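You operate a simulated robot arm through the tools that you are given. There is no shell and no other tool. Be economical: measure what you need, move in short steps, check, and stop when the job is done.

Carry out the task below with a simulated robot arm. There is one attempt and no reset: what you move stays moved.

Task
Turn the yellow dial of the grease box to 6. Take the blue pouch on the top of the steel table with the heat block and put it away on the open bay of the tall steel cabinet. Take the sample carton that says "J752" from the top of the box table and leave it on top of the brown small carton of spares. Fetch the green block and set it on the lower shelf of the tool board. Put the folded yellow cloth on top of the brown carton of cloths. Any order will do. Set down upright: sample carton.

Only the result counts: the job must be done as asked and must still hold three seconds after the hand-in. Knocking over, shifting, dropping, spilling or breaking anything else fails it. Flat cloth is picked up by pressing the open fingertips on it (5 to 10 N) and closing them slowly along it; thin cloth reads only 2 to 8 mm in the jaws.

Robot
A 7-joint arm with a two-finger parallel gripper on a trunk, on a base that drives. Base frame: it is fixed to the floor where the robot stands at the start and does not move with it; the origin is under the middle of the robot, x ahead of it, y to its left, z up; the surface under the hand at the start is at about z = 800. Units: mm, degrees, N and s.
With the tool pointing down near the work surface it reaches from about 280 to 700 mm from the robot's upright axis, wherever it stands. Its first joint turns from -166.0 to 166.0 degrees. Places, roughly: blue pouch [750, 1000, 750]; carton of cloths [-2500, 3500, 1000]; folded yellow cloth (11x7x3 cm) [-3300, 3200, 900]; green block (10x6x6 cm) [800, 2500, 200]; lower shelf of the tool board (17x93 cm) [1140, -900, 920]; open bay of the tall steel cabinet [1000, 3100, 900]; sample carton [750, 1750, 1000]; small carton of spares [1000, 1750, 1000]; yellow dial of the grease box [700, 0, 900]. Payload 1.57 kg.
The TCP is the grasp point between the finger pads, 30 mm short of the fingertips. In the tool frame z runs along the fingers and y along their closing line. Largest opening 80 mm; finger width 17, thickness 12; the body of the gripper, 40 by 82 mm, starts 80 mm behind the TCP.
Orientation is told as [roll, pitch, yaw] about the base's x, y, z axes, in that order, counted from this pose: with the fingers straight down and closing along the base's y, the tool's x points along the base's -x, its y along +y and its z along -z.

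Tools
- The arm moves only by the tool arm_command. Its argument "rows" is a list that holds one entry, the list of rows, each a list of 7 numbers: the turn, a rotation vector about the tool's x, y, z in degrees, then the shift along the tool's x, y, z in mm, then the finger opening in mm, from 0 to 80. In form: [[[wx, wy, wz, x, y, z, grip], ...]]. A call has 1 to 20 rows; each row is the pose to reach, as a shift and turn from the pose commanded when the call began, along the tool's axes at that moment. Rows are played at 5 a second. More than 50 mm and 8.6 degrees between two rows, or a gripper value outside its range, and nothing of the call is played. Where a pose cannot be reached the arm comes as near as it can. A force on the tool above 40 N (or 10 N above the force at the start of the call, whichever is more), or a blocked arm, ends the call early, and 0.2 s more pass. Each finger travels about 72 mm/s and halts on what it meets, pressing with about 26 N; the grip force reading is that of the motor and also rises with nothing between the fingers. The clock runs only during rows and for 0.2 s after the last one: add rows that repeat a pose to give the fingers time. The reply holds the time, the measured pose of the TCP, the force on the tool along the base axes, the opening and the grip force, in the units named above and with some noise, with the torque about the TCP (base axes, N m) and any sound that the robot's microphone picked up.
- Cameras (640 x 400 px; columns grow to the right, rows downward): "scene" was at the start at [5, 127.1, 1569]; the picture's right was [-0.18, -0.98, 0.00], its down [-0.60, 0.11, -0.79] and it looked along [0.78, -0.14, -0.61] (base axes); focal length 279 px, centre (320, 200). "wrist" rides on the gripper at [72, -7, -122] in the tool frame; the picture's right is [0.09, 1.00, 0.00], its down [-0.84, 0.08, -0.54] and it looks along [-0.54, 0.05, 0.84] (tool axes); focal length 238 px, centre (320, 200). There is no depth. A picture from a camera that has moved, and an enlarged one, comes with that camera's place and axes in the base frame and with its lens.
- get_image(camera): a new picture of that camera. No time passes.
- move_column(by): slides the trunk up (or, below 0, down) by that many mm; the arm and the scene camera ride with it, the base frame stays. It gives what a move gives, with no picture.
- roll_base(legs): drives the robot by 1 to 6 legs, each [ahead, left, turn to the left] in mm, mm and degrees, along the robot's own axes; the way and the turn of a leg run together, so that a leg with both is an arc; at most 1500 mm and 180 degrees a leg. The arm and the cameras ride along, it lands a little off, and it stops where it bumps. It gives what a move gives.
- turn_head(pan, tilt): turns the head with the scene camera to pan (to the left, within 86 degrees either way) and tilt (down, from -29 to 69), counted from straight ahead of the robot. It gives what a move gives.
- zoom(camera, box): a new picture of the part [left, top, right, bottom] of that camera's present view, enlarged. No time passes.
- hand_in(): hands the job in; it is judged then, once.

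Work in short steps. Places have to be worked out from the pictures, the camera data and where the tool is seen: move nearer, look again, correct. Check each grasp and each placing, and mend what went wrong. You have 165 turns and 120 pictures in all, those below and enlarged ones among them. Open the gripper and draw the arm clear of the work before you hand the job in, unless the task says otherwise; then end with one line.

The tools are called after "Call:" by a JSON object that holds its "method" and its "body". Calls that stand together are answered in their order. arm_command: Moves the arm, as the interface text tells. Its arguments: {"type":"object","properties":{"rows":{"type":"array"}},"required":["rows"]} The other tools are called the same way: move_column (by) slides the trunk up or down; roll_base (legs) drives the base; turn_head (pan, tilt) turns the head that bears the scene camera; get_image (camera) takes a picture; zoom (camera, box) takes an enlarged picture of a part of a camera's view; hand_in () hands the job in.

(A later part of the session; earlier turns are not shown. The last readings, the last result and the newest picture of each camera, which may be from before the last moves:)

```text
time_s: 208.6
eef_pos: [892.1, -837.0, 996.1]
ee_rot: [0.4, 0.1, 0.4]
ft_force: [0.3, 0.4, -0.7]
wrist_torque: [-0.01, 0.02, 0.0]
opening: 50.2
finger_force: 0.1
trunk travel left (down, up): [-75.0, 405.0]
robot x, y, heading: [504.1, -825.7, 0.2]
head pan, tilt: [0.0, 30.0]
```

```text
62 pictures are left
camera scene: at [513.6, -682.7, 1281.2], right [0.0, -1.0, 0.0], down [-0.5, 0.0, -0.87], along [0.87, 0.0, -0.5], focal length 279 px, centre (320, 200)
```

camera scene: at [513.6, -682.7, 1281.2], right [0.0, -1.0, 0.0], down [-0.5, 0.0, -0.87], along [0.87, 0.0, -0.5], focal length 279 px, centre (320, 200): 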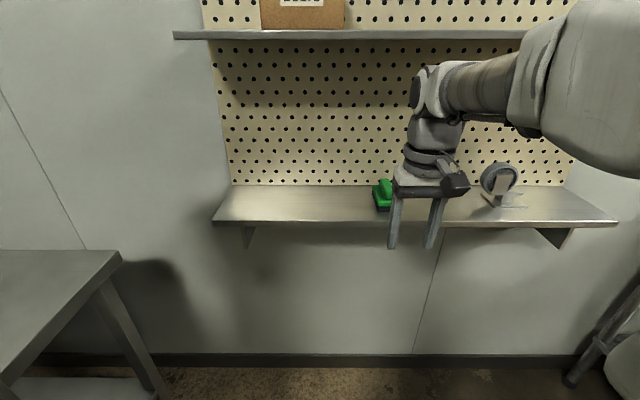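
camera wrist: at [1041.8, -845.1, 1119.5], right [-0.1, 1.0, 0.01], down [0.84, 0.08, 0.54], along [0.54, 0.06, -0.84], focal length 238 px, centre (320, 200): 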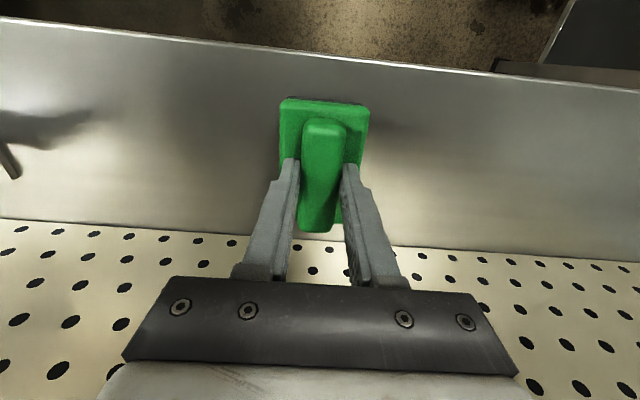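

The green block stands on the lower shelf. Next the sample carton: I back out, raise the trunk, and drive back along the corridor to the box table.

Call:
{"method": "roll_base", "body": {"legs": [[-560, 0, 0], [0, 0, 90], [1300, 0, 0], [1150, 0, 0], [0, 0, -90]]}}

Call:
{"method": "move_column", "body": {"by": 300}}

Call:
{"method": "turn_head", "body": {"pan": 0, "tilt": 35}}

Call:
{"method": "get_image", "body": {"camera": "scene"}}

```text
time_s: 238.7
eef_pos: [359.0, 1636.1, 996.9]
ee_rot: [0.5, 0.2, 1.4]
ft_force: [0.0, -0.3, -0.5]
wrist_torque: [0.01, -0.06, -0.01]
opening: 49.9
finger_force: 0.0
trunk travel left (down, up): [-75.0, 405.0]
robot x, y, heading: [-33.2, 1641.6, 1.2]
head pan, tilt: [0.0, 30.0]
```

```text
time_s: 241.7
eef_pos: [358.3, 1636.4, 1296.1]
ee_rot: [0.4, 0.2, 1.4]
ft_force: [-0.8, -0.3, -0.4]
wrist_torque: [0.0, -0.03, -0.02]
opening: 50.0
finger_force: 0.0
trunk travel left (down, up): [-375.0, 105.0]
robot x, y, heading: [-34.8, 1641.3, 1.1]
head pan, tilt: [0.0, 30.0]
```

```text
time_s: 242.3
eef_pos: [359.5, 1635.7, 1296.7]
ee_rot: [0.4, 0.2, 1.4]
ft_force: [-0.1, -0.1, -0.8]
wrist_torque: [0.01, 0.02, 0.0]
opening: 50.1
finger_force: 0.1
trunk travel left (down, up): [-375.0, 105.0]
robot x, y, heading: [-30.3, 1644.1, 1.4]
head pan, tilt: [0.0, 35.0]
```

```text
61 pictures are left
camera scene: at [-25.9, 1783.7, 1573.5], right [0.02, -1.0, 0.0], down [-0.57, -0.01, -0.82], along [0.82, 0.02, -0.57], focal length 279 px, centre (320, 200)
```

scene: 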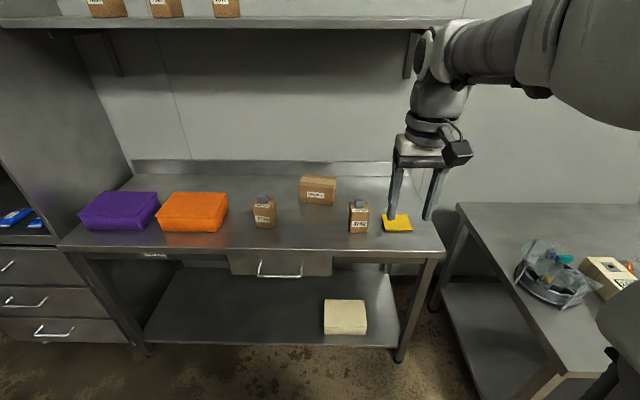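

Call:
{"method": "zoom", "body": {"camera": "scene", "box": [240, 160, 400, 260]}}

```text
4.00 times, centred on (320, 210) of scene
camera zoom: at [-25.9, 1783.7, 1573.5], right [0.02, -1.0, 0.0], down [-0.57, -0.01, -0.82], along [0.82, 0.02, -0.57], focal length 1117 px, centre (320, 160)
```

zoom: 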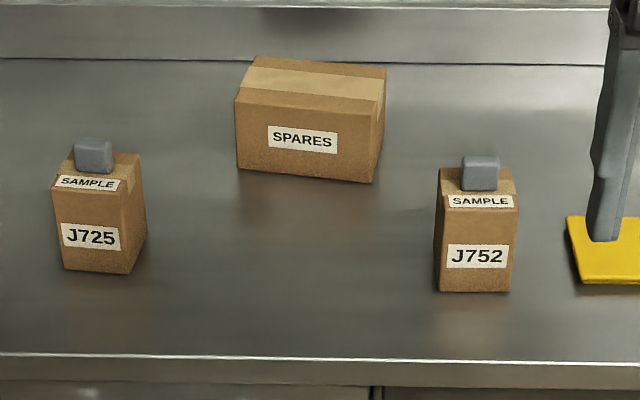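

J752 stands at about (816, 1655), 67 mm square and about 100 mm tall with a grey cap; the SPARES carton centre is near (1000, 1820), top z≈950. I need the base as close as possible: I drive left 155 mm and ahead 315 mm.

Call:
{"method": "roll_base", "body": {"legs": [[180, 155, -1.3], [135, 0, 0]]}}

Call:
{"method": "get_image", "body": {"camera": "wrist"}}

Call:
{"method": "get_image", "body": {"camera": "scene"}}

```text
time_s: 245.2
eef_pos: [670.7, 1785.2, 1296.0]
ee_rot: [0.5, 0.2, 0.2]
ft_force: [0.3, -0.4, -0.5]
wrist_torque: [0.03, -0.01, 0.02]
opening: 50.0
finger_force: 0.0
trunk travel left (down, up): [-375.0, 105.0]
robot x, y, heading: [286.7, 1797.9, 0.4]
head pan, tilt: [0.0, 35.0]
```

```text
59 pictures are left
camera wrist: at [599.2, 1778.2, 1418.6], right [-0.1, 1.0, 0.01], down [0.84, 0.08, 0.54], along [0.54, 0.06, -0.84], focal length 238 px, centre (320, 200)
```

wrist: 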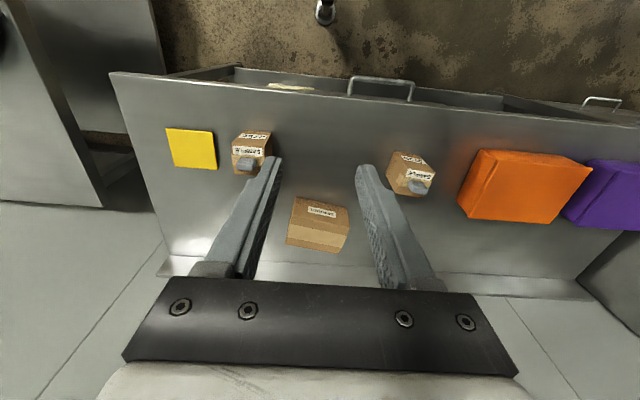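

```text
58 pictures are left
camera scene: at [288.9, 1941.1, 1573.5], right [0.0, -1.0, 0.0], down [-0.57, 0.0, -0.82], along [0.82, 0.0, -0.57], focal length 279 px, centre (320, 200)
```

scene: 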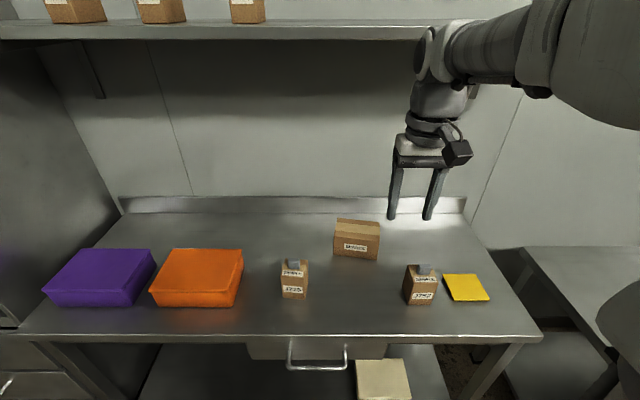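

No bump. I bring the hand near J752 for a close look (hand to about (790, 1655), z≈1150).

Call:
{"method": "arm_command", "body": {"rows": [[[0, 0, 0, -15, -30, 20, 80], [0, 0, 0, -30, -60, 45, 80], [0, 0, 0, -50, -90, 70, 80], [0, 0, 0, -75, -110, 95, 80], [0, 0, 0, -100, -125, 120, 80], [0, 0, 0, -115, -130, 145, 80], [0, 0, 0, -115, -130, 145, 80]]]}}

Call:
{"method": "get_image", "body": {"camera": "wrist"}}

```text
time_s: 246.8
eef_pos: [787.7, 1657.4, 1150.1]
ee_rot: [0.4, 0.2, 0.4]
ft_force: [0.5, 0.7, 0.5]
wrist_torque: [0.0, 0.01, -0.02]
opening: 79.9
finger_force: 0.1
trunk travel left (down, up): [-375.0, 105.0]
robot x, y, heading: [278.4, 1798.2, 0.1]
head pan, tilt: [0.0, 35.0]
```

```text
57 pictures are left
camera wrist: at [715.2, 1650.0, 1272.1], right [-0.1, 1.0, 0.01], down [0.84, 0.08, 0.54], along [0.54, 0.06, -0.84], focal length 238 px, centre (320, 200)
```

wrist: 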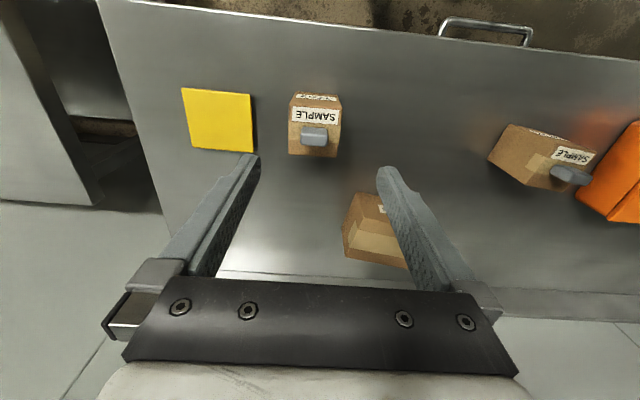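

Call:
{"method": "zoom", "body": {"camera": "wrist", "box": [250, 75, 410, 175]}}

```text
4.00 times, centred on (330, 125) of wrist
camera zoom: at [715.2, 1650.0, 1272.1], right [-0.1, 1.0, 0.01], down [0.84, 0.08, 0.54], along [0.54, 0.06, -0.84], focal length 953 px, centre (280, 500)
```

zoom: 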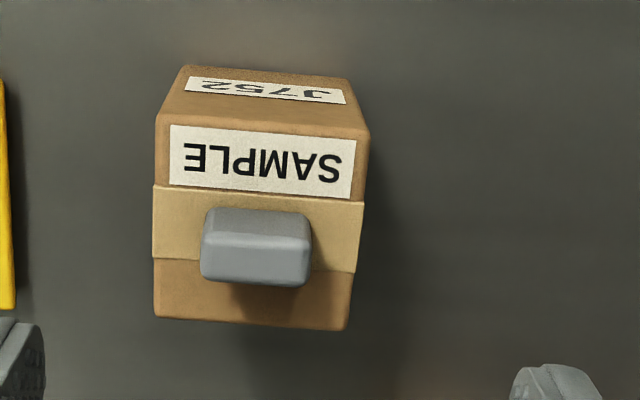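

J752's top centre is about (809, 1654, 955), aligned with the axes. I shift over it and go to z≈1035 to recheck.

Call:
{"method": "arm_command", "body": {"rows": [[[0, 0, 0, -21, -3, 0, 80], [0, 0, 0, -21, -3, 40, 80], [0, 0, 0, -21, -3, 80, 80], [0, 0, 0, -21, -3, 110, 80], [0, 0, 0, -21, -3, 110, 80]]]}}

Call:
{"method": "get_image", "body": {"camera": "wrist"}}

```text
time_s: 248.0
eef_pos: [806.9, 1653.9, 1039.8]
ee_rot: [0.4, 0.1, 0.3]
ft_force: [0.3, -0.2, 0.5]
wrist_torque: [0.02, 0.01, 0.0]
opening: 79.9
finger_force: 0.1
trunk travel left (down, up): [-375.0, 105.0]
robot x, y, heading: [279.8, 1799.3, 0.3]
head pan, tilt: [0.0, 35.0]
```

```text
55 pictures are left
camera wrist: at [735.6, 1646.8, 1162.3], right [-0.1, 1.0, 0.01], down [0.84, 0.08, 0.54], along [0.54, 0.06, -0.84], focal length 238 px, centre (320, 200)
```

wrist: 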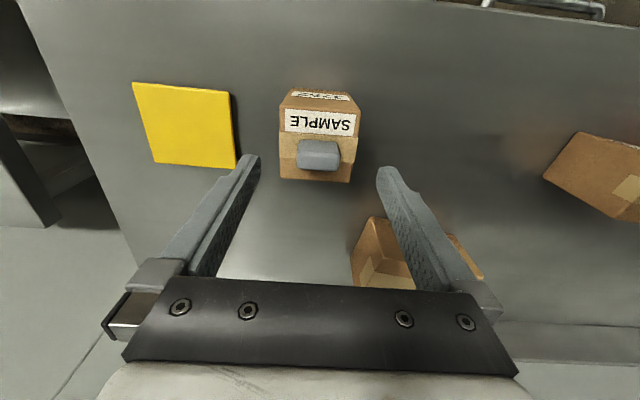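

Centred: top at (808, 1654, 961). I descend to TCP z≈928, straddling the carton, and close gently.

Call:
{"method": "arm_command", "body": {"rows": [[[0, 0, 0, -1, 0, 25, 80], [0, 0, 0, -1, 0, 50, 80], [0, 0, 0, -1, 0, 75, 80], [0, 0, 0, -1, 0, 95, 80], [0, 0, 0, -1, 0, 111, 80], [0, 0, 0, -1, 0, 111, 74], [0, 0, 0, -1, 0, 111, 68], [0, 0, 0, -1, 0, 111, 60], [0, 0, 0, -1, 0, 111, 45], [0, 0, 0, -1, 0, 111, 45]]]}}

Call:
{"method": "get_image", "body": {"camera": "wrist"}}

```text
time_s: 250.2
eef_pos: [807.7, 1655.8, 929.6]
ee_rot: [0.4, 0.1, 0.4]
ft_force: [0.3, -0.4, 0.3]
wrist_torque: [-0.01, -0.02, 0.02]
opening: 67.5
finger_force: 26.2
trunk travel left (down, up): [-375.0, 105.0]
robot x, y, heading: [286.0, 1801.6, 0.1]
head pan, tilt: [0.0, 35.0]
```

```text
54 pictures are left
camera wrist: at [736.4, 1647.8, 1051.8], right [-0.1, 1.0, 0.01], down [0.84, 0.08, 0.54], along [0.54, 0.06, -0.84], focal length 238 px, centre (320, 200)
```

wrist: 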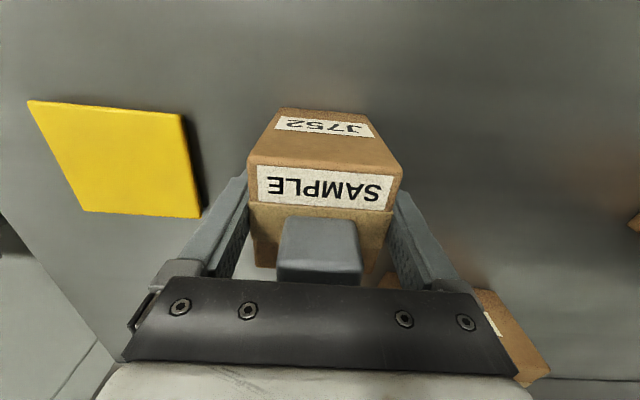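

Carton gripped (67.5 mm). I lift it 160 mm, and zoom with the scene camera on the spares carton to fix its place.

Call:
{"method": "arm_command", "body": {"rows": [[[0, 0, 0, 0, 0, -15, 45], [0, 0, 0, 0, 0, -40, 45], [0, 0, 0, 0, 0, -70, 45], [0, 0, 0, 0, 0, -100, 45], [0, 0, 0, 0, 0, -130, 45], [0, 0, 0, 0, 0, -160, 45], [0, 0, 0, 0, 0, -160, 45]]]}}

Call:
{"method": "zoom", "body": {"camera": "scene", "box": [300, 190, 460, 290]}}

```text
time_s: 251.8
eef_pos: [807.4, 1656.1, 1089.9]
ee_rot: [0.3, 0.2, 0.4]
ft_force: [0.0, 0.7, -1.5]
wrist_torque: [0.05, -0.02, 0.03]
opening: 67.8
finger_force: 25.9
trunk travel left (down, up): [-375.0, 105.0]
robot x, y, heading: [282.7, 1800.6, 0.3]
head pan, tilt: [0.0, 35.0]
```

```text
4.00 times, centred on (380, 240) of scene
camera zoom: at [288.7, 1941.1, 1573.4], right [0.0, -1.0, 0.0], down [-0.57, 0.0, -0.82], along [0.82, 0.0, -0.57], focal length 1117 px, centre (80, 40)
```

zoom: 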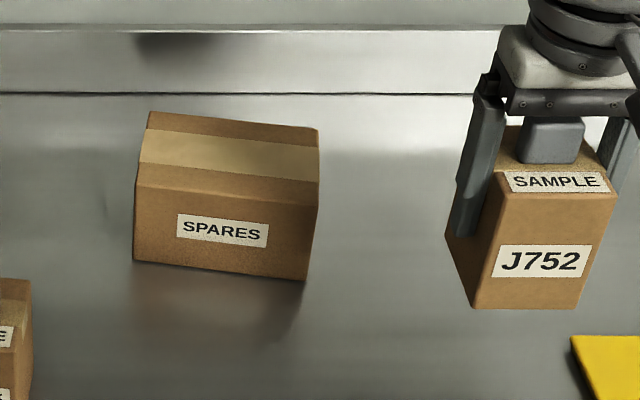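

The spares top spans about 148×98 mm, centre (1007, 1814), z≈954; J752's bottom is 60 mm below the TCP. For reach, I raise the trunk 70 mm, creep the base 30 mm ahead, and swing the carton over.

Call:
{"method": "move_column", "body": {"by": 70}}

Call:
{"method": "roll_base", "body": {"legs": [[30, 0, 0]]}}

Call:
{"method": "arm_command", "body": {"rows": [[[0, 0, 0, 0, 25, 0, 45], [0, 0, 0, 0, 60, 0, 45], [0, 0, 0, -10, 95, 0, 45], [0, 0, 0, -40, 125, 10, 45], [0, 0, 0, -75, 145, 20, 45], [0, 0, 0, -110, 156, 35, 45], [0, 0, 0, -140, 156, 50, 45], [0, 0, 0, -160, 156, 65, 45], [0, 0, 0, -160, 156, 70, 45], [0, 0, 0, -160, 156, 70, 45]]]}}

Call:
{"method": "zoom", "body": {"camera": "scene", "box": [280, 170, 440, 270]}}

```text
time_s: 252.9
eef_pos: [808.0, 1655.8, 1159.3]
ee_rot: [0.3, 0.2, 0.3]
ft_force: [-0.6, 0.8, -1.4]
wrist_torque: [0.0, 0.0, 0.01]
opening: 67.7
finger_force: 26.6
trunk travel left (down, up): [-445.0, 35.0]
robot x, y, heading: [281.6, 1801.3, 0.4]
head pan, tilt: [0.0, 35.0]
```

```text
time_s: 253.8
eef_pos: [837.3, 1655.4, 1158.8]
ee_rot: [0.5, 0.2, 0.3]
ft_force: [0.2, 0.6, -0.8]
wrist_torque: [-0.03, 0.01, 0.01]
opening: 67.7
finger_force: 26.6
trunk travel left (down, up): [-445.0, 35.0]
robot x, y, heading: [314.0, 1795.8, 0.4]
head pan, tilt: [0.0, 35.0]
```

```text
time_s: 256.0
eef_pos: [998.4, 1812.5, 1090.5]
ee_rot: [0.4, 0.3, 0.2]
ft_force: [0.2, 0.0, -1.0]
wrist_torque: [-0.02, 0.0, 0.02]
opening: 68.0
finger_force: 25.9
trunk travel left (down, up): [-445.0, 35.0]
robot x, y, heading: [308.6, 1796.2, 0.5]
head pan, tilt: [0.0, 35.0]
```

```text
4.00 times, centred on (360, 220) of scene
camera zoom: at [318.4, 1941.2, 1643.4], right [0.0, -1.0, 0.0], down [-0.57, 0.0, -0.82], along [0.82, 0.0, -0.57], focal length 1117 px, centre (160, 120)
```

zoom: 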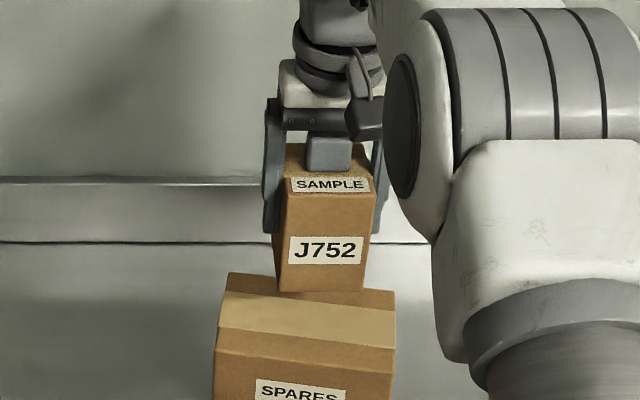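

Aligned well over the spares box; I go 9 mm further in for centring and lower to z≈1024.

Call:
{"method": "arm_command", "body": {"rows": [[[0, 0, 0, -9, 0, 15, 45], [0, 0, 0, -9, 0, 35, 45], [0, 0, 0, -9, 0, 55, 45], [0, 0, 0, -9, 0, 66, 45], [0, 0, 0, -9, 0, 66, 45]]]}}

Call:
{"method": "zoom", "body": {"camera": "scene", "box": [280, 190, 440, 290]}}

```text
time_s: 257.2
eef_pos: [1005.6, 1813.0, 1024.1]
ee_rot: [0.4, 0.1, 0.3]
ft_force: [0.1, -0.4, -1.8]
wrist_torque: [-0.02, -0.02, 0.03]
opening: 67.7
finger_force: 25.9
trunk travel left (down, up): [-445.0, 35.0]
robot x, y, heading: [310.1, 1797.7, 0.3]
head pan, tilt: [0.0, 35.0]
```

```text
4.00 times, centred on (360, 240) of scene
camera zoom: at [318.5, 1941.2, 1643.5], right [0.0, -1.0, 0.0], down [-0.57, 0.0, -0.82], along [0.82, 0.0, -0.57], focal length 1117 px, centre (160, 40)
```

zoom: 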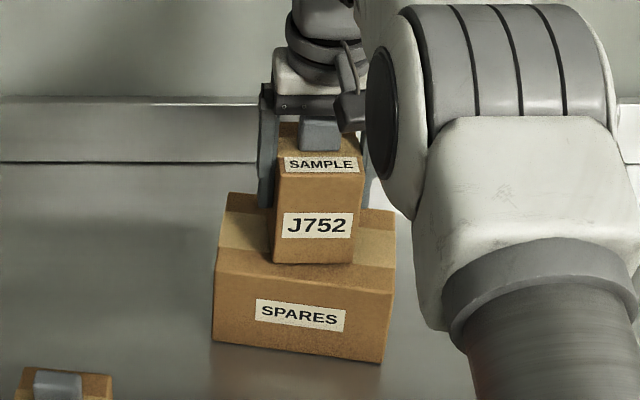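

Good alignment. I lower in 2 mm steps to contact.

Call:
{"method": "arm_command", "body": {"rows": [[[0, 0, 0, 0, 0, 2, 45], [0, 0, 0, 0, 0, 4, 45], [0, 0, 0, 0, 0, 6, 45], [0, 0, 0, 0, 0, 8, 45], [0, 0, 0, 0, 0, 8, 45]]]}}

```text
time_s: 258.4
eef_pos: [1004.6, 1814.5, 1018.6]
ee_rot: [0.4, -0.2, 0.3]
ft_force: [0.0, 0.9, 17.7]
wrist_torque: [-0.58, 0.47, -0.02]
opening: 67.6
finger_force: 26.5
trunk travel left (down, up): [-445.0, 35.0]
robot x, y, heading: [308.7, 1800.2, 0.1]
head pan, tilt: [0.0, 35.0]
```

Contact (18 N). I ease 2 mm, open slowly, and rise straight up.

Call:
{"method": "arm_command", "body": {"rows": [[[0, 0, 0, 0, 0, -2, 66], [0, 0, 0, 0, 0, -2, 70], [0, 0, 0, 0, 0, -2, 75], [0, 0, 0, 0, 0, -2, 80], [0, 0, 0, 0, 0, -2, 80], [0, 0, 0, 0, 0, -15, 80], [0, 0, 0, 0, 0, -35, 80], [0, 0, 0, 0, 0, -65, 80], [0, 0, 0, 0, 0, -100, 80], [0, 0, 0, 0, 0, -130, 80]]]}}

Call:
{"method": "get_image", "body": {"camera": "wrist"}}

Call:
{"method": "get_image", "body": {"camera": "scene"}}

```text
time_s: 260.6
eef_pos: [1005.0, 1813.3, 1148.3]
ee_rot: [0.4, 0.0, 0.3]
ft_force: [0.6, 0.0, -0.6]
wrist_torque: [0.02, -0.04, -0.01]
opening: 80.1
finger_force: 0.0
trunk travel left (down, up): [-445.0, 35.0]
robot x, y, heading: [307.9, 1800.9, 0.1]
head pan, tilt: [0.0, 35.0]
```

```text
50 pictures are left
camera wrist: at [933.5, 1806.1, 1269.5], right [-0.1, 1.0, 0.01], down [0.84, 0.08, 0.54], along [0.54, 0.06, -0.84], focal length 238 px, centre (320, 200)
```

wrist: 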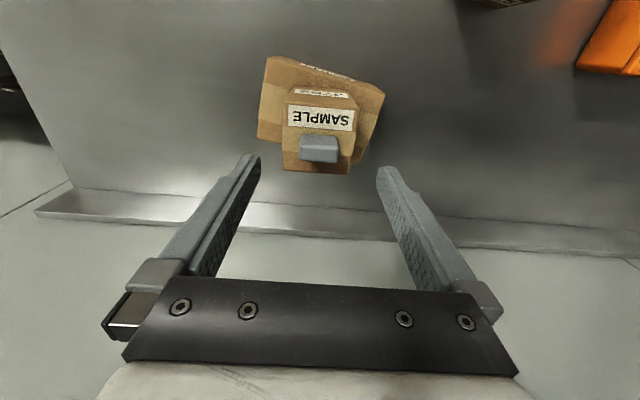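

```text
49 pictures are left
camera scene: at [318.2, 1941.2, 1643.4], right [0.0, -1.0, 0.0], down [-0.57, 0.0, -0.82], along [0.82, 0.0, -0.57], focal length 279 px, centre (320, 200)
```

scene: 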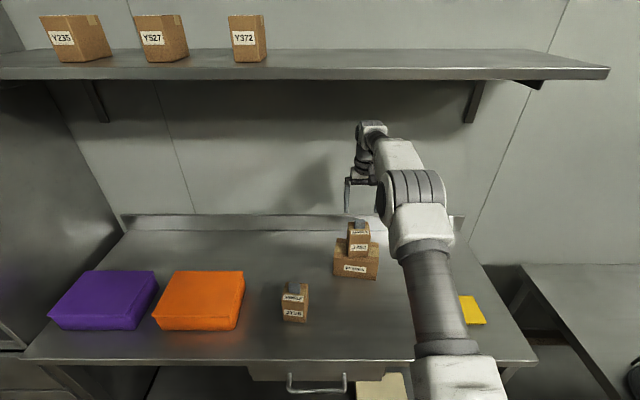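

J752 stands upright on the spares carton. I retract the arm, back off, and look toward the back-left part of the room for the cloth.

Call:
{"method": "arm_command", "body": {"rows": [[[0, 0, 0, 40, 0, -20, 70], [0, 0, 0, 85, 0, -30, 70], [0, 0, 0, 130, 0, -40, 70], [0, 0, 0, 175, 0, -40, 70], [0, 0, 0, 220, 0, -40, 70], [0, 0, 0, 265, 0, -40, 70], [0, 0, 0, 300, 0, -40, 70]]]}}

Call:
{"method": "roll_base", "body": {"legs": [[-300, 0, 0], [0, 400, 90]]}}

Call:
{"method": "turn_head", "body": {"pan": 55, "tilt": 20}}

Call:
{"method": "get_image", "body": {"camera": "scene"}}

```text
time_s: 262.2
eef_pos: [703.1, 1809.8, 1187.0]
ee_rot: [0.3, 0.1, 0.4]
ft_force: [-0.5, -0.4, 0.0]
wrist_torque: [0.0, 0.03, 0.02]
opening: 69.8
finger_force: 0.0
trunk travel left (down, up): [-445.0, 35.0]
robot x, y, heading: [306.4, 1794.0, 0.3]
head pan, tilt: [0.0, 35.0]
```

```text
time_s: 269.6
eef_pos: [-170.0, 2446.3, 1187.7]
ee_rot: [0.4, 0.1, 86.7]
ft_force: [0.3, -1.2, 0.8]
wrist_torque: [0.01, -0.01, 0.03]
opening: 69.9
finger_force: 0.2
trunk travel left (down, up): [-445.0, 35.0]
robot x, y, heading: [-185.9, 2057.2, 86.9]
head pan, tilt: [0.0, 35.0]
stopped in leg 2: the robot was blocked; the commanded pose is now the measured one
```

```text
time_s: 270.9
eef_pos: [-170.6, 2446.9, 1187.7]
ee_rot: [0.5, 0.1, 86.7]
ft_force: [0.0, -0.4, -0.4]
wrist_torque: [0.0, -0.01, 0.02]
opening: 69.7
finger_force: 0.0
trunk travel left (down, up): [-445.0, 35.0]
robot x, y, heading: [-188.1, 2050.2, 86.6]
head pan, tilt: [55.0, 20.0]
```

```text
48 pictures are left
camera scene: at [-402.2, 2042.9, 1667.3], right [0.62, 0.78, 0.0], down [0.27, -0.21, -0.94], along [-0.74, 0.58, -0.34], focal length 279 px, centre (320, 200)
```

scene: 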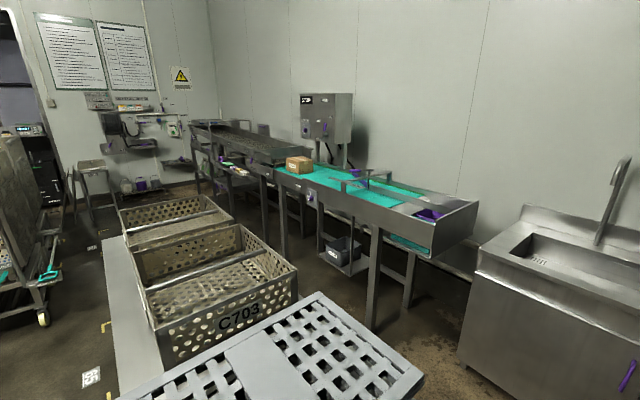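

The robot stopped against the crate stack on the left. The carton on the green conveyor at about (-2540, 3460) is likely the carton of cloths; I zoom in around it.

Call:
{"method": "zoom", "body": {"camera": "scene", "box": [180, 110, 340, 210]}}

Call:
{"method": "turn_head", "body": {"pan": 30, "tilt": 55}}

Call:
{"method": "get_image", "body": {"camera": "scene"}}

```text
4.00 times, centred on (260, 160) of scene
camera zoom: at [-402.2, 2042.9, 1667.3], right [0.62, 0.78, 0.0], down [0.27, -0.21, -0.94], along [-0.74, 0.58, -0.34], focal length 1117 px, centre (560, 360)
```

zoom: 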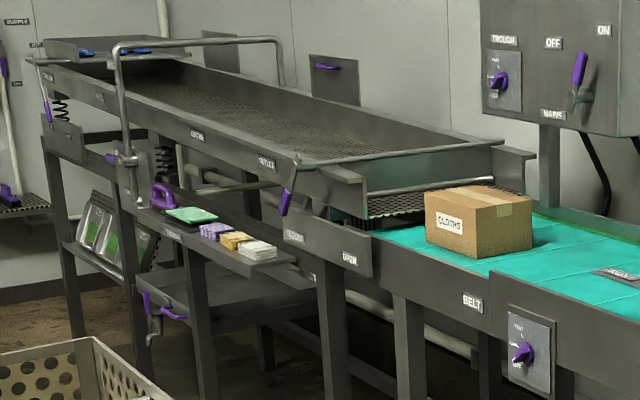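

```text
time_s: 271.9
eef_pos: [-170.8, 2446.5, 1186.3]
ee_rot: [0.3, 0.1, 86.7]
ft_force: [0.2, -0.5, -0.4]
wrist_torque: [0.03, -0.01, 0.04]
opening: 70.4
finger_force: 0.0
trunk travel left (down, up): [-445.0, 35.0]
robot x, y, heading: [-182.7, 2052.0, 87.0]
head pan, tilt: [30.0, 55.0]
```

```text
46 pictures are left
camera scene: at [-361.6, 2049.5, 1615.3], right [0.89, 0.45, 0.0], down [0.37, -0.73, -0.57], along [-0.26, 0.51, -0.82], focal length 279 px, centre (320, 200)
```

scene: 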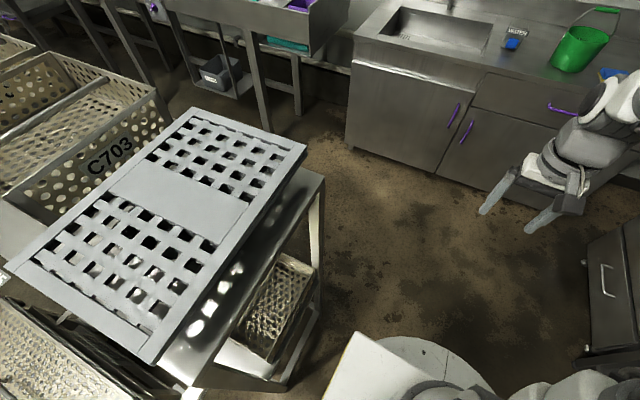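

The cloth stack is on a small tray at about (-3300, 3200); the CLOTHS carton is on the belt. The way there is the lane between crate row (y<≈2745) and conveyor (y>≈3390). I move clear of the cart, go to y≈3065 and face -x.

Call:
{"method": "roll_base", "body": {"legs": [[0, -120, 3], [1010, 0, 0], [0, 0, 90]]}}

Call:
{"method": "turn_head", "body": {"pan": 0, "tilt": 35}}

Call:
{"method": "get_image", "body": {"camera": "scene"}}

```text
time_s: 285.1
eef_pos: [-453.9, 3063.1, 1186.9]
ee_rot: [0.4, 0.1, 179.9]
ft_force: [0.5, -0.1, -0.2]
wrist_torque: [0.02, 0.0, 0.01]
opening: 70.0
finger_force: 0.0
trunk travel left (down, up): [-445.0, 35.0]
robot x, y, heading: [-61.5, 3072.6, 180.1]
head pan, tilt: [30.0, 55.0]
```

```text
time_s: 286.1
eef_pos: [-454.3, 3063.2, 1187.3]
ee_rot: [0.5, 0.1, 180.0]
ft_force: [0.0, 0.2, -0.9]
wrist_torque: [-0.02, 0.0, -0.02]
opening: 70.1
finger_force: 0.2
trunk travel left (down, up): [-445.0, 35.0]
robot x, y, heading: [-62.4, 3073.4, 179.8]
head pan, tilt: [0.0, 35.0]
```

```text
45 pictures are left
camera scene: at [-70.3, 2933.5, 1643.4], right [0.0, 1.0, 0.0], down [0.57, 0.0, -0.82], along [-0.82, 0.0, -0.57], focal length 279 px, centre (320, 200)
```

scene: 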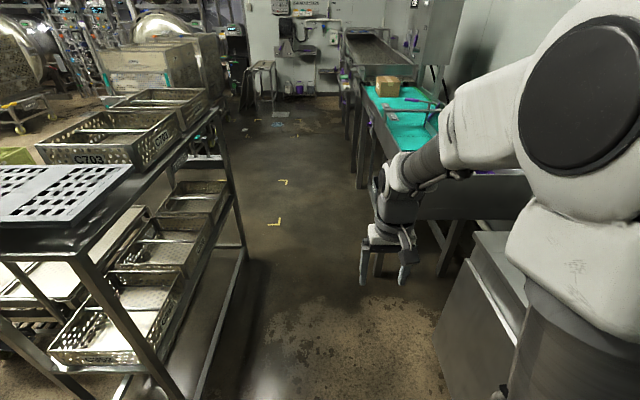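

The lane is wide and free. I drive ahead 1750 mm and look.

Call:
{"method": "roll_base", "body": {"legs": [[1300, 0, 0], [450, 0, 0]]}}

Call:
{"method": "turn_head", "body": {"pan": -25, "tilt": 35}}

Call:
{"method": "get_image", "body": {"camera": "scene"}}

```text
time_s: 293.2
eef_pos: [-1612.0, 3064.2, 1186.5]
ee_rot: [0.4, 0.1, 179.6]
ft_force: [0.4, -0.4, -0.4]
wrist_torque: [-0.02, -0.01, 0.0]
opening: 70.0
finger_force: 0.0
trunk travel left (down, up): [-445.0, 35.0]
robot x, y, heading: [-1219.6, 3073.5, 179.5]
head pan, tilt: [0.0, 35.0]
stopped in leg 1: the robot was blocked; the commanded pose is now the measured one
```

```text
time_s: 294.1
eef_pos: [-1612.0, 3065.7, 1186.9]
ee_rot: [0.4, 0.1, 179.6]
ft_force: [-0.3, 0.4, -0.1]
wrist_torque: [0.02, 0.0, -0.02]
opening: 70.3
finger_force: 0.0
trunk travel left (down, up): [-445.0, 35.0]
robot x, y, heading: [-1222.2, 3070.5, 179.7]
head pan, tilt: [-25.0, 35.0]
```

```text
44 pictures are left
camera scene: at [-1219.2, 2970.9, 1643.5], right [0.43, 0.9, 0.0], down [0.52, -0.25, -0.82], along [-0.74, 0.35, -0.57], focal length 279 px, centre (320, 200)
```

scene: 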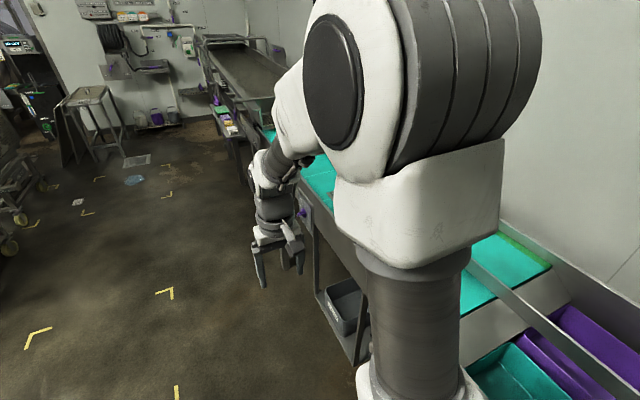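

Blocked on the right by the conveyor. I back off a little, move 250 mm left (away from it), and continue ahead.

Call:
{"method": "roll_base", "body": {"legs": [[-40, 0, 0], [0, 250, 0], [1100, 0, 0]]}}

Call:
{"method": "turn_head", "body": {"pan": -60, "tilt": 35}}

Call:
{"method": "get_image", "body": {"camera": "scene"}}

```text
time_s: 304.1
eef_pos: [-2664.7, 2823.4, 1187.3]
ee_rot: [0.5, 0.1, 179.9]
ft_force: [0.1, -0.1, -0.3]
wrist_torque: [0.01, 0.02, 0.0]
opening: 70.0
finger_force: 0.0
trunk travel left (down, up): [-445.0, 35.0]
robot x, y, heading: [-2270.9, 2831.5, 179.8]
head pan, tilt: [-25.0, 35.0]
```

```text
time_s: 305.2
eef_pos: [-2663.1, 2824.0, 1186.1]
ee_rot: [0.4, 0.1, 179.9]
ft_force: [0.8, -0.1, 0.5]
wrist_torque: [-0.01, 0.0, 0.0]
opening: 70.0
finger_force: 0.0
trunk travel left (down, up): [-445.0, 35.0]
robot x, y, heading: [-2270.8, 2830.5, 179.7]
head pan, tilt: [-60.0, 35.0]
```

```text
43 pictures are left
camera scene: at [-2235.3, 2770.3, 1643.5], right [0.87, 0.5, 0.0], down [0.29, -0.5, -0.82], along [-0.41, 0.71, -0.57], focal length 279 px, centre (320, 200)
```

scene: 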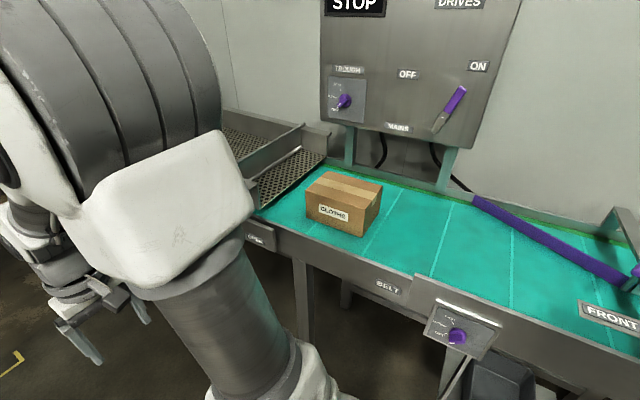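

The CLOTHS carton is at about (-2550, 3486), top z≈1130. I drive on toward the cloth tray and turn to face it.

Call:
{"method": "roll_base", "body": {"legs": [[700, 180, 0], [0, 0, -90]]}}

Call:
{"method": "turn_head", "body": {"pan": 20, "tilt": 45}}

Call:
{"method": "get_image", "body": {"camera": "scene"}}

```text
time_s: 315.4
eef_pos: [-2953.3, 3054.0, 1187.6]
ee_rot: [0.3, 0.1, 87.0]
ft_force: [0.3, 0.3, 0.2]
wrist_torque: [0.03, -0.01, 0.01]
opening: 69.9
finger_force: 0.1
trunk travel left (down, up): [-445.0, 35.0]
robot x, y, heading: [-2962.9, 2661.4, 86.8]
head pan, tilt: [-60.0, 35.0]
```

```text
time_s: 316.9
eef_pos: [-2953.2, 3054.3, 1186.9]
ee_rot: [0.4, 0.1, 87.0]
ft_force: [0.5, 0.4, -0.5]
wrist_torque: [-0.01, -0.03, -0.01]
opening: 70.0
finger_force: 0.1
trunk travel left (down, up): [-445.0, 35.0]
robot x, y, heading: [-2966.5, 2664.6, 86.8]
head pan, tilt: [20.0, 45.0]
```

```text
42 pictures are left
camera scene: at [-3132.9, 2668.7, 1628.6], right [0.96, 0.29, 0.0], down [0.21, -0.68, -0.71], along [-0.21, 0.68, -0.71], focal length 279 px, centre (320, 200)
```

scene: 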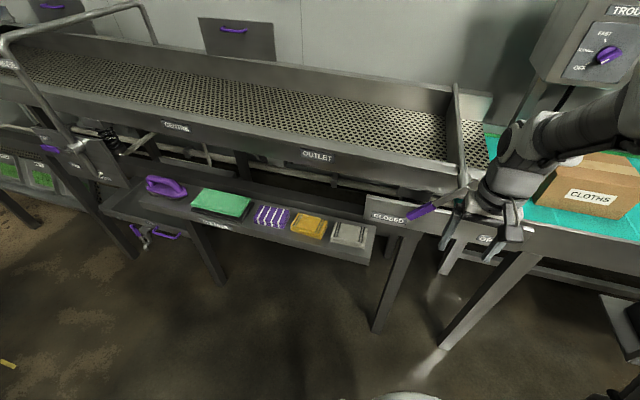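

Call:
{"method": "zoom", "body": {"camera": "scene", "box": [220, 150, 420, 275]}}

```text
3.20 times, centred on (320, 212) of scene
camera zoom: at [-3132.9, 2668.7, 1628.6], right [0.96, 0.29, 0.0], down [0.21, -0.68, -0.71], along [-0.21, 0.68, -0.71], focal length 894 px, centre (320, 160)
```

zoom: 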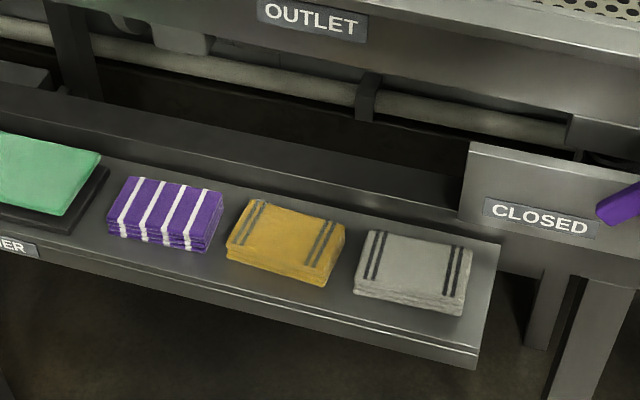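

The yellow cloth is the middle one of three small stacks at about (-3348, 3245), z≈900, its 7 cm side along y. I move the base 350 mm left to stand in front of it and look with the wrist camera.

Call:
{"method": "roll_base", "body": {"legs": [[0, 360, 3]]}}

Call:
{"method": "arm_command", "body": {"rows": [[[0, 0, 0, -10, 0, 30, 80], [0, 0, 0, -25, 0, 60, 80], [0, 0, 0, -40, 0, 90, 80], [0, 0, 0, -40, 0, 90, 80]]]}}

Call:
{"method": "get_image", "body": {"camera": "wrist"}}

Call:
{"method": "get_image", "body": {"camera": "scene"}}

```text
time_s: 320.1
eef_pos: [-3329.4, 3063.8, 1187.5]
ee_rot: [0.3, 0.1, 89.8]
ft_force: [0.0, -0.9, -0.4]
wrist_torque: [0.0, 0.0, 0.01]
opening: 70.0
finger_force: 0.1
trunk travel left (down, up): [-445.0, 35.0]
robot x, y, heading: [-3320.1, 2668.0, 89.9]
head pan, tilt: [20.0, 45.0]
```

```text
time_s: 321.1
eef_pos: [-3330.1, 3103.0, 1097.3]
ee_rot: [0.4, 0.2, 89.8]
ft_force: [0.6, -0.2, 0.2]
wrist_torque: [-0.03, 0.0, -0.01]
opening: 80.1
finger_force: 0.1
trunk travel left (down, up): [-445.0, 35.0]
robot x, y, heading: [-3323.2, 2671.1, 89.6]
head pan, tilt: [20.0, 45.0]
```

```text
40 pictures are left
camera wrist: at [-3323.0, 3032.3, 1220.0], right [-1.0, -0.09, 0.01], down [-0.07, 0.84, 0.54], along [-0.05, 0.54, -0.84], focal length 238 px, centre (320, 200)
```

wrist: 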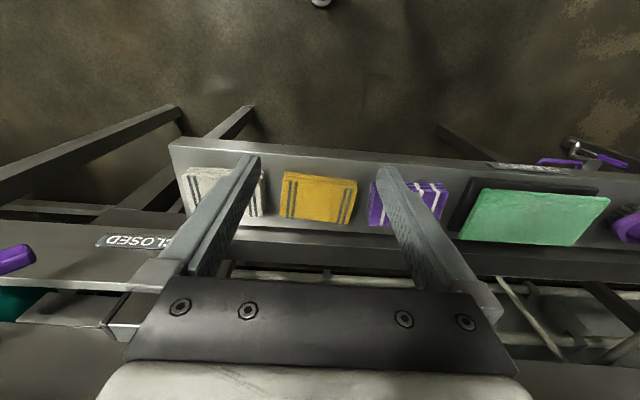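

```text
39 pictures are left
camera scene: at [-3489.5, 2670.7, 1628.6], right [0.94, 0.34, 0.0], down [0.24, -0.67, -0.71], along [-0.24, 0.67, -0.71], focal length 279 px, centre (320, 200)
```

scene: 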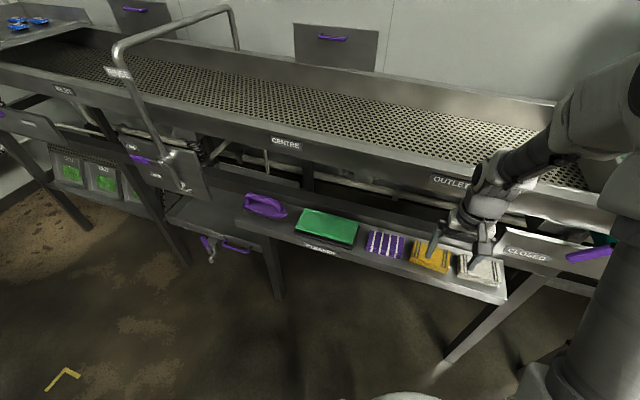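

Trough front is at y≈3354, so a vertical hand at y≈3225 fits. I turn the hand to yaw 0 (closing along y) and move above the cloth at z≈1010.

Call:
{"method": "arm_command", "body": {"rows": [[[0, 0, 8.2, -11, 1, 0, 80], [0, 0, 16.4, -22, 2, 0, 80], [0, 0, 24.6, -33, 3, 0, 80], [0, 0, 32.8, -44, 4, 5, 80], [0, 0, 41, -55, 5, 10, 80], [0, 0, 49.2, -66, 6, 15, 80], [0, 0, 57.4, -77, 7, 20, 80], [0, 0, 65.6, -88, 8, 30, 80], [0, 0, 73.8, -100, 9, 45, 80], [0, 0, 82, -112, 10, 65, 80], [0, 0, 89.8, -122, 10, 87, 80], [0, 0, 89.8, -122, 10, 87, 80]]]}}

Call:
{"method": "get_image", "body": {"camera": "wrist"}}

Call:
{"method": "get_image", "body": {"camera": "scene"}}

```text
time_s: 323.7
eef_pos: [-3339.6, 3226.5, 1008.5]
ee_rot: [-0.2, 0.4, -0.1]
ft_force: [0.6, 0.9, -0.5]
wrist_torque: [0.01, 0.0, 0.01]
opening: 80.3
finger_force: 0.1
trunk travel left (down, up): [-445.0, 35.0]
robot x, y, heading: [-3321.8, 2666.4, 89.9]
head pan, tilt: [20.0, 45.0]
```

```text
38 pictures are left
camera wrist: at [-3410.3, 3219.9, 1131.5], right [-0.09, 1.0, 0.0], down [0.84, 0.08, 0.54], along [0.53, 0.05, -0.84], focal length 238 px, centre (320, 200)
```

wrist: 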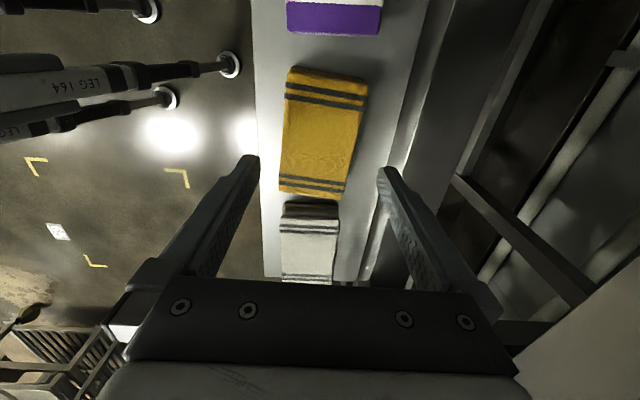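

```text
37 pictures are left
camera scene: at [-3489.5, 2670.7, 1628.6], right [0.94, 0.34, 0.0], down [0.24, -0.67, -0.71], along [-0.24, 0.67, -0.71], focal length 279 px, centre (320, 200)
```

scene: 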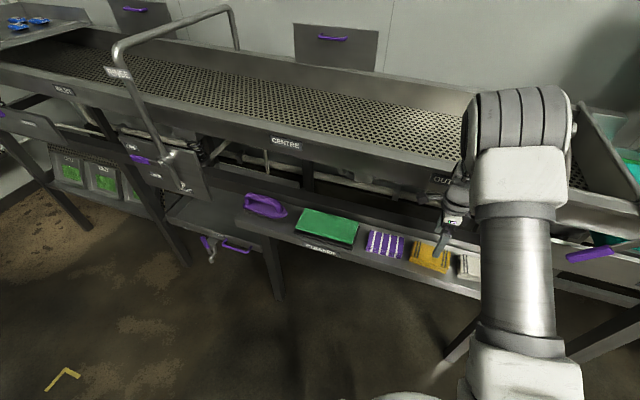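

The cloth is centred under the hand (y≈3226, turned about -2°). I descend stepwise with fingers fully open.

Call:
{"method": "arm_command", "body": {"rows": [[[0, 0, 2, 1, -0.5, 20, 80], [0, 0, 2, 1, -0.5, 40, 80], [0, 0, 2, 1, -0.5, 55, 80], [0, 0, 2, 1, -0.5, 65, 80], [0, 0, 2, 1, -0.5, 65, 80]]]}}

Call:
{"method": "get_image", "body": {"camera": "wrist"}}

```text
time_s: 324.9
eef_pos: [-3341.4, 3224.9, 944.4]
ee_rot: [-0.1, 0.5, -2.0]
ft_force: [-0.7, -0.1, 0.8]
wrist_torque: [0.0, 0.05, 0.01]
opening: 80.1
finger_force: 0.0
trunk travel left (down, up): [-445.0, 35.0]
robot x, y, heading: [-3321.8, 2672.3, 90.0]
head pan, tilt: [20.0, 45.0]
```

```text
36 pictures are left
camera wrist: at [-3412.6, 3222.1, 1066.6], right [-0.06, 1.0, 0.0], down [0.84, 0.05, 0.54], along [0.54, 0.03, -0.84], focal length 238 px, centre (320, 200)
```

wrist: 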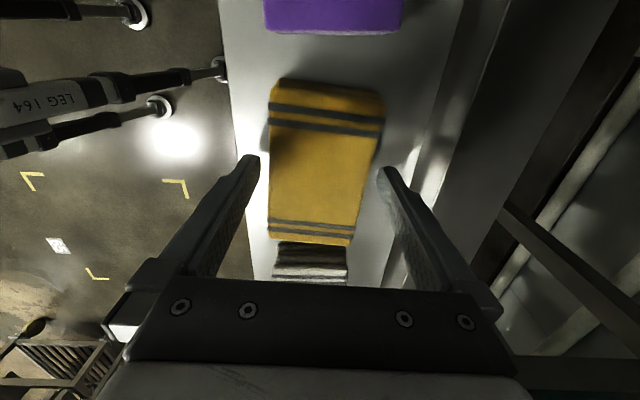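

The stack fits between the fingers; I shift 2 mm and go down until tips near the tray.

Call:
{"method": "arm_command", "body": {"rows": [[[0, 0, 0, 0, 2, 4, 80], [0, 0, 0, 0, 2, 8, 80], [0, 0, 0, 0, 2, 12, 80], [0, 0, 0, 0, 2, 14, 80], [0, 0, 0, 0, 2, 14, 80]]]}}

```text
time_s: 326.1
eef_pos: [-3341.9, 3227.6, 929.9]
ee_rot: [-0.1, 0.3, -2.0]
ft_force: [0.3, -0.2, -0.1]
wrist_torque: [0.01, 0.0, 0.0]
opening: 80.0
finger_force: 0.0
trunk travel left (down, up): [-445.0, 35.0]
robot x, y, heading: [-3322.6, 2668.2, 89.9]
head pan, tilt: [20.0, 45.0]
```

Call:
{"method": "arm_command", "body": {"rows": [[[0, 0, 0, 0, 0, 3, 80], [0, 0, 0, 0, 0, 6, 80], [0, 0, 0, 0, 0, 9, 80], [0, 0, 0, 0, 0, 9, 80]]]}}

Call:
{"method": "get_image", "body": {"camera": "wrist"}}

```text
time_s: 326.8
eef_pos: [-3340.9, 3227.2, 930.7]
ee_rot: [0.2, 0.4, -1.9]
ft_force: [0.8, -8.8, 20.1]
wrist_torque: [-1.15, -0.09, -0.06]
opening: 80.1
finger_force: 0.0
trunk travel left (down, up): [-445.0, 35.0]
robot x, y, heading: [-3322.5, 2671.1, 89.9]
head pan, tilt: [20.0, 45.0]
stopped in row 3: the force on the tool passed its limit at 46 N (the readings are from after the stop); the commanded pose is now the measured one
```

```text
35 pictures are left
camera wrist: at [-3412.5, 3223.1, 1052.9], right [-0.06, 1.0, 0.0], down [0.84, 0.05, 0.54], along [0.53, 0.03, -0.84], focal length 238 px, centre (320, 200)
```

wrist: 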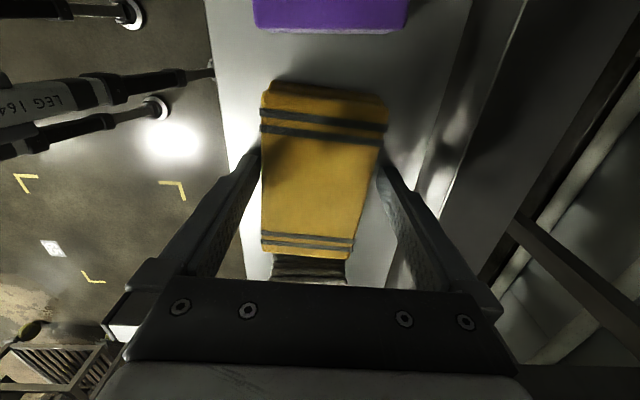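

Tips touch the tray at z≈900. I raise 2 mm and close slowly on the stack.

Call:
{"method": "arm_command", "body": {"rows": [[[0, 0, 0, 0, 0, -2, 80], [0, 0, 0, 0, 0, -2, 74], [0, 0, 0, 0, 0, -2, 69], [0, 0, 0, 0, 0, -2, 64], [0, 0, 0, 0, 0, -2, 59], [0, 0, 0, 0, 0, -2, 54], [0, 0, 0, 0, 0, -2, 48], [0, 0, 0, 0, 0, -2, 40], [0, 0, 0, 0, 0, -2, 40]]]}}

Call:
{"method": "get_image", "body": {"camera": "wrist"}}

```text
time_s: 328.8
eef_pos: [-3340.5, 3227.7, 930.1]
ee_rot: [0.2, 0.4, -2.0]
ft_force: [1.3, -9.2, 14.1]
wrist_torque: [-0.86, -0.13, -0.03]
opening: 64.3
finger_force: 26.4
trunk travel left (down, up): [-445.0, 35.0]
robot x, y, heading: [-3320.3, 2670.1, 90.0]
head pan, tilt: [20.0, 45.0]
```

```text
34 pictures are left
camera wrist: at [-3412.7, 3223.6, 1052.9], right [-0.06, 1.0, 0.01], down [0.84, 0.05, 0.54], along [0.54, 0.04, -0.84], focal length 238 px, centre (320, 200)
```

wrist: 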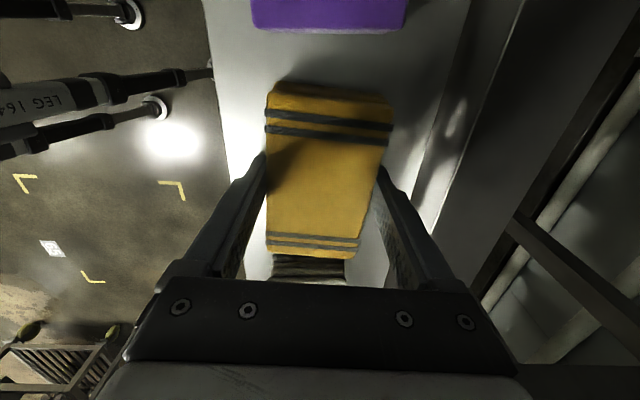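

Closed at 64 mm with 26 N. I lift slowly 40 mm and check.

Call:
{"method": "arm_command", "body": {"rows": [[[0, 0, 0, 0, 0, -4, 40], [0, 0, 0, 0, 0, -10, 40], [0, 0, 0, 0, 0, -18, 40], [0, 0, 0, 0, 0, -28, 40], [0, 0, 0, 0, 0, -40, 40], [0, 0, 0, 0, 0, -40, 40]]]}}

Call:
{"method": "get_image", "body": {"camera": "wrist"}}

```text
time_s: 330.2
eef_pos: [-3342.0, 3229.5, 969.7]
ee_rot: [0.3, 0.4, -1.9]
ft_force: [0.2, -0.6, -1.2]
wrist_torque: [0.02, 0.03, -0.02]
opening: 64.0
finger_force: 26.0
trunk travel left (down, up): [-445.0, 35.0]
robot x, y, heading: [-3321.4, 2669.9, 89.8]
head pan, tilt: [20.0, 45.0]
```

```text
33 pictures are left
camera wrist: at [-3413.1, 3224.6, 1092.2], right [-0.06, 1.0, 0.0], down [0.84, 0.05, 0.54], along [0.54, 0.03, -0.84], focal length 238 px, centre (320, 200)
```

wrist: 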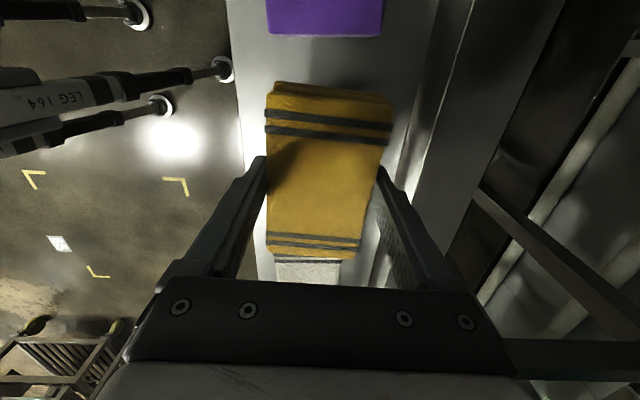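

The cloth is held. I draw it back from the tray and raise it, then drive right to the carton.

Call:
{"method": "arm_command", "body": {"rows": [[[0, 0, 0, 0, -10, -25, 40], [0, 0, 0, 0, -35, -50, 40], [0, 0, 0, 0, -65, -75, 40], [0, 0, 0, 0, -95, -105, 40], [0, 0, 0, 0, -125, -140, 40], [0, 0, 0, 0, -150, -175, 40], [0, 0, 0, 0, -160, -210, 40], [0, 0, 0, 0, -160, -245, 40], [0, 0, 0, 0, -160, -270, 40]]]}}

Call:
{"method": "roll_base", "body": {"legs": [[0, -770, 0]]}}

Call:
{"method": "turn_head", "body": {"pan": 0, "tilt": 35}}

Call:
{"method": "get_image", "body": {"camera": "scene"}}

```text
time_s: 332.2
eef_pos: [-3344.3, 3067.6, 1241.2]
ee_rot: [0.2, 0.3, -2.0]
ft_force: [0.0, 0.4, -0.4]
wrist_torque: [0.01, -0.02, -0.02]
opening: 63.8
finger_force: 26.1
trunk travel left (down, up): [-445.0, 35.0]
robot x, y, heading: [-3320.1, 2676.1, 89.8]
head pan, tilt: [20.0, 45.0]
```

```text
time_s: 338.3
eef_pos: [-2587.4, 3070.4, 1239.7]
ee_rot: [0.1, 0.4, -1.1]
ft_force: [-0.1, -2.0, -0.9]
wrist_torque: [0.0, 0.0, 0.0]
opening: 64.2
finger_force: 26.1
trunk travel left (down, up): [-445.0, 35.0]
robot x, y, heading: [-2558.4, 2671.6, 90.8]
head pan, tilt: [20.0, 45.0]
```

```text
time_s: 339.2
eef_pos: [-2587.7, 3069.7, 1239.3]
ee_rot: [0.2, 0.4, -1.1]
ft_force: [-1.0, 0.6, -0.8]
wrist_torque: [-0.02, 0.02, 0.01]
opening: 63.9
finger_force: 26.0
trunk travel left (down, up): [-445.0, 35.0]
robot x, y, heading: [-2557.6, 2675.7, 90.5]
head pan, tilt: [0.0, 35.0]
```

```text
32 pictures are left
camera scene: at [-2698.9, 2682.9, 1643.4], right [1.0, 0.01, 0.0], down [0.01, -0.57, -0.82], along [-0.01, 0.82, -0.57], focal length 279 px, centre (320, 200)
```

scene: 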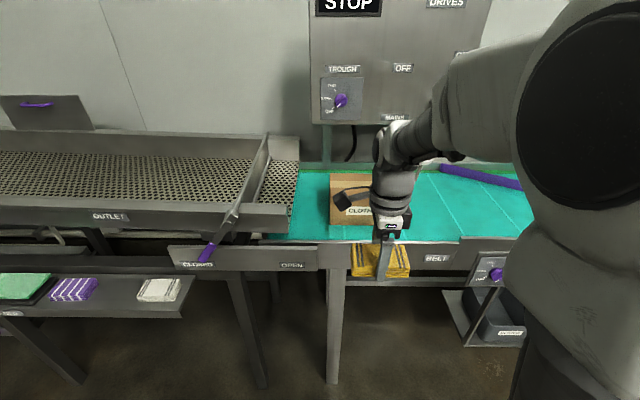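

The hand hides the carton; I move it 170 mm to the right and zoom on the carton.

Call:
{"method": "arm_command", "body": {"rows": [[[0, 0, 0, -40, 0, 0, 40], [0, 0, 0, -85, 0, 0, 40], [0, 0, 0, -130, 0, 0, 40], [0, 0, 0, -175, 0, 0, 40], [0, 0, 0, -200, 0, 0, 40]]]}}

Call:
{"method": "zoom", "body": {"camera": "scene", "box": [280, 140, 440, 240]}}

```text
time_s: 340.4
eef_pos: [-2387.6, 3068.1, 1236.1]
ee_rot: [0.3, 0.4, -1.0]
ft_force: [-0.1, 0.7, -0.5]
wrist_torque: [0.04, 0.0, -0.03]
opening: 64.1
finger_force: 26.1
trunk travel left (down, up): [-445.0, 35.0]
robot x, y, heading: [-2560.8, 2673.5, 90.8]
head pan, tilt: [0.0, 35.0]
```

```text
4.00 times, centred on (360, 190) of scene
camera zoom: at [-2698.7, 2683.1, 1643.5], right [1.0, 0.01, 0.0], down [0.01, -0.57, -0.82], along [-0.01, 0.82, -0.57], focal length 1117 px, centre (160, 240)
```

zoom: 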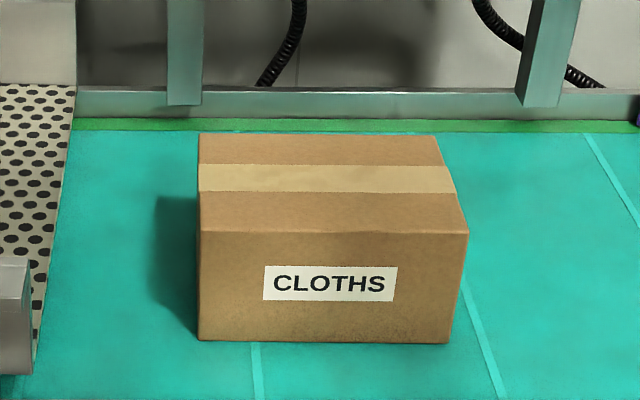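

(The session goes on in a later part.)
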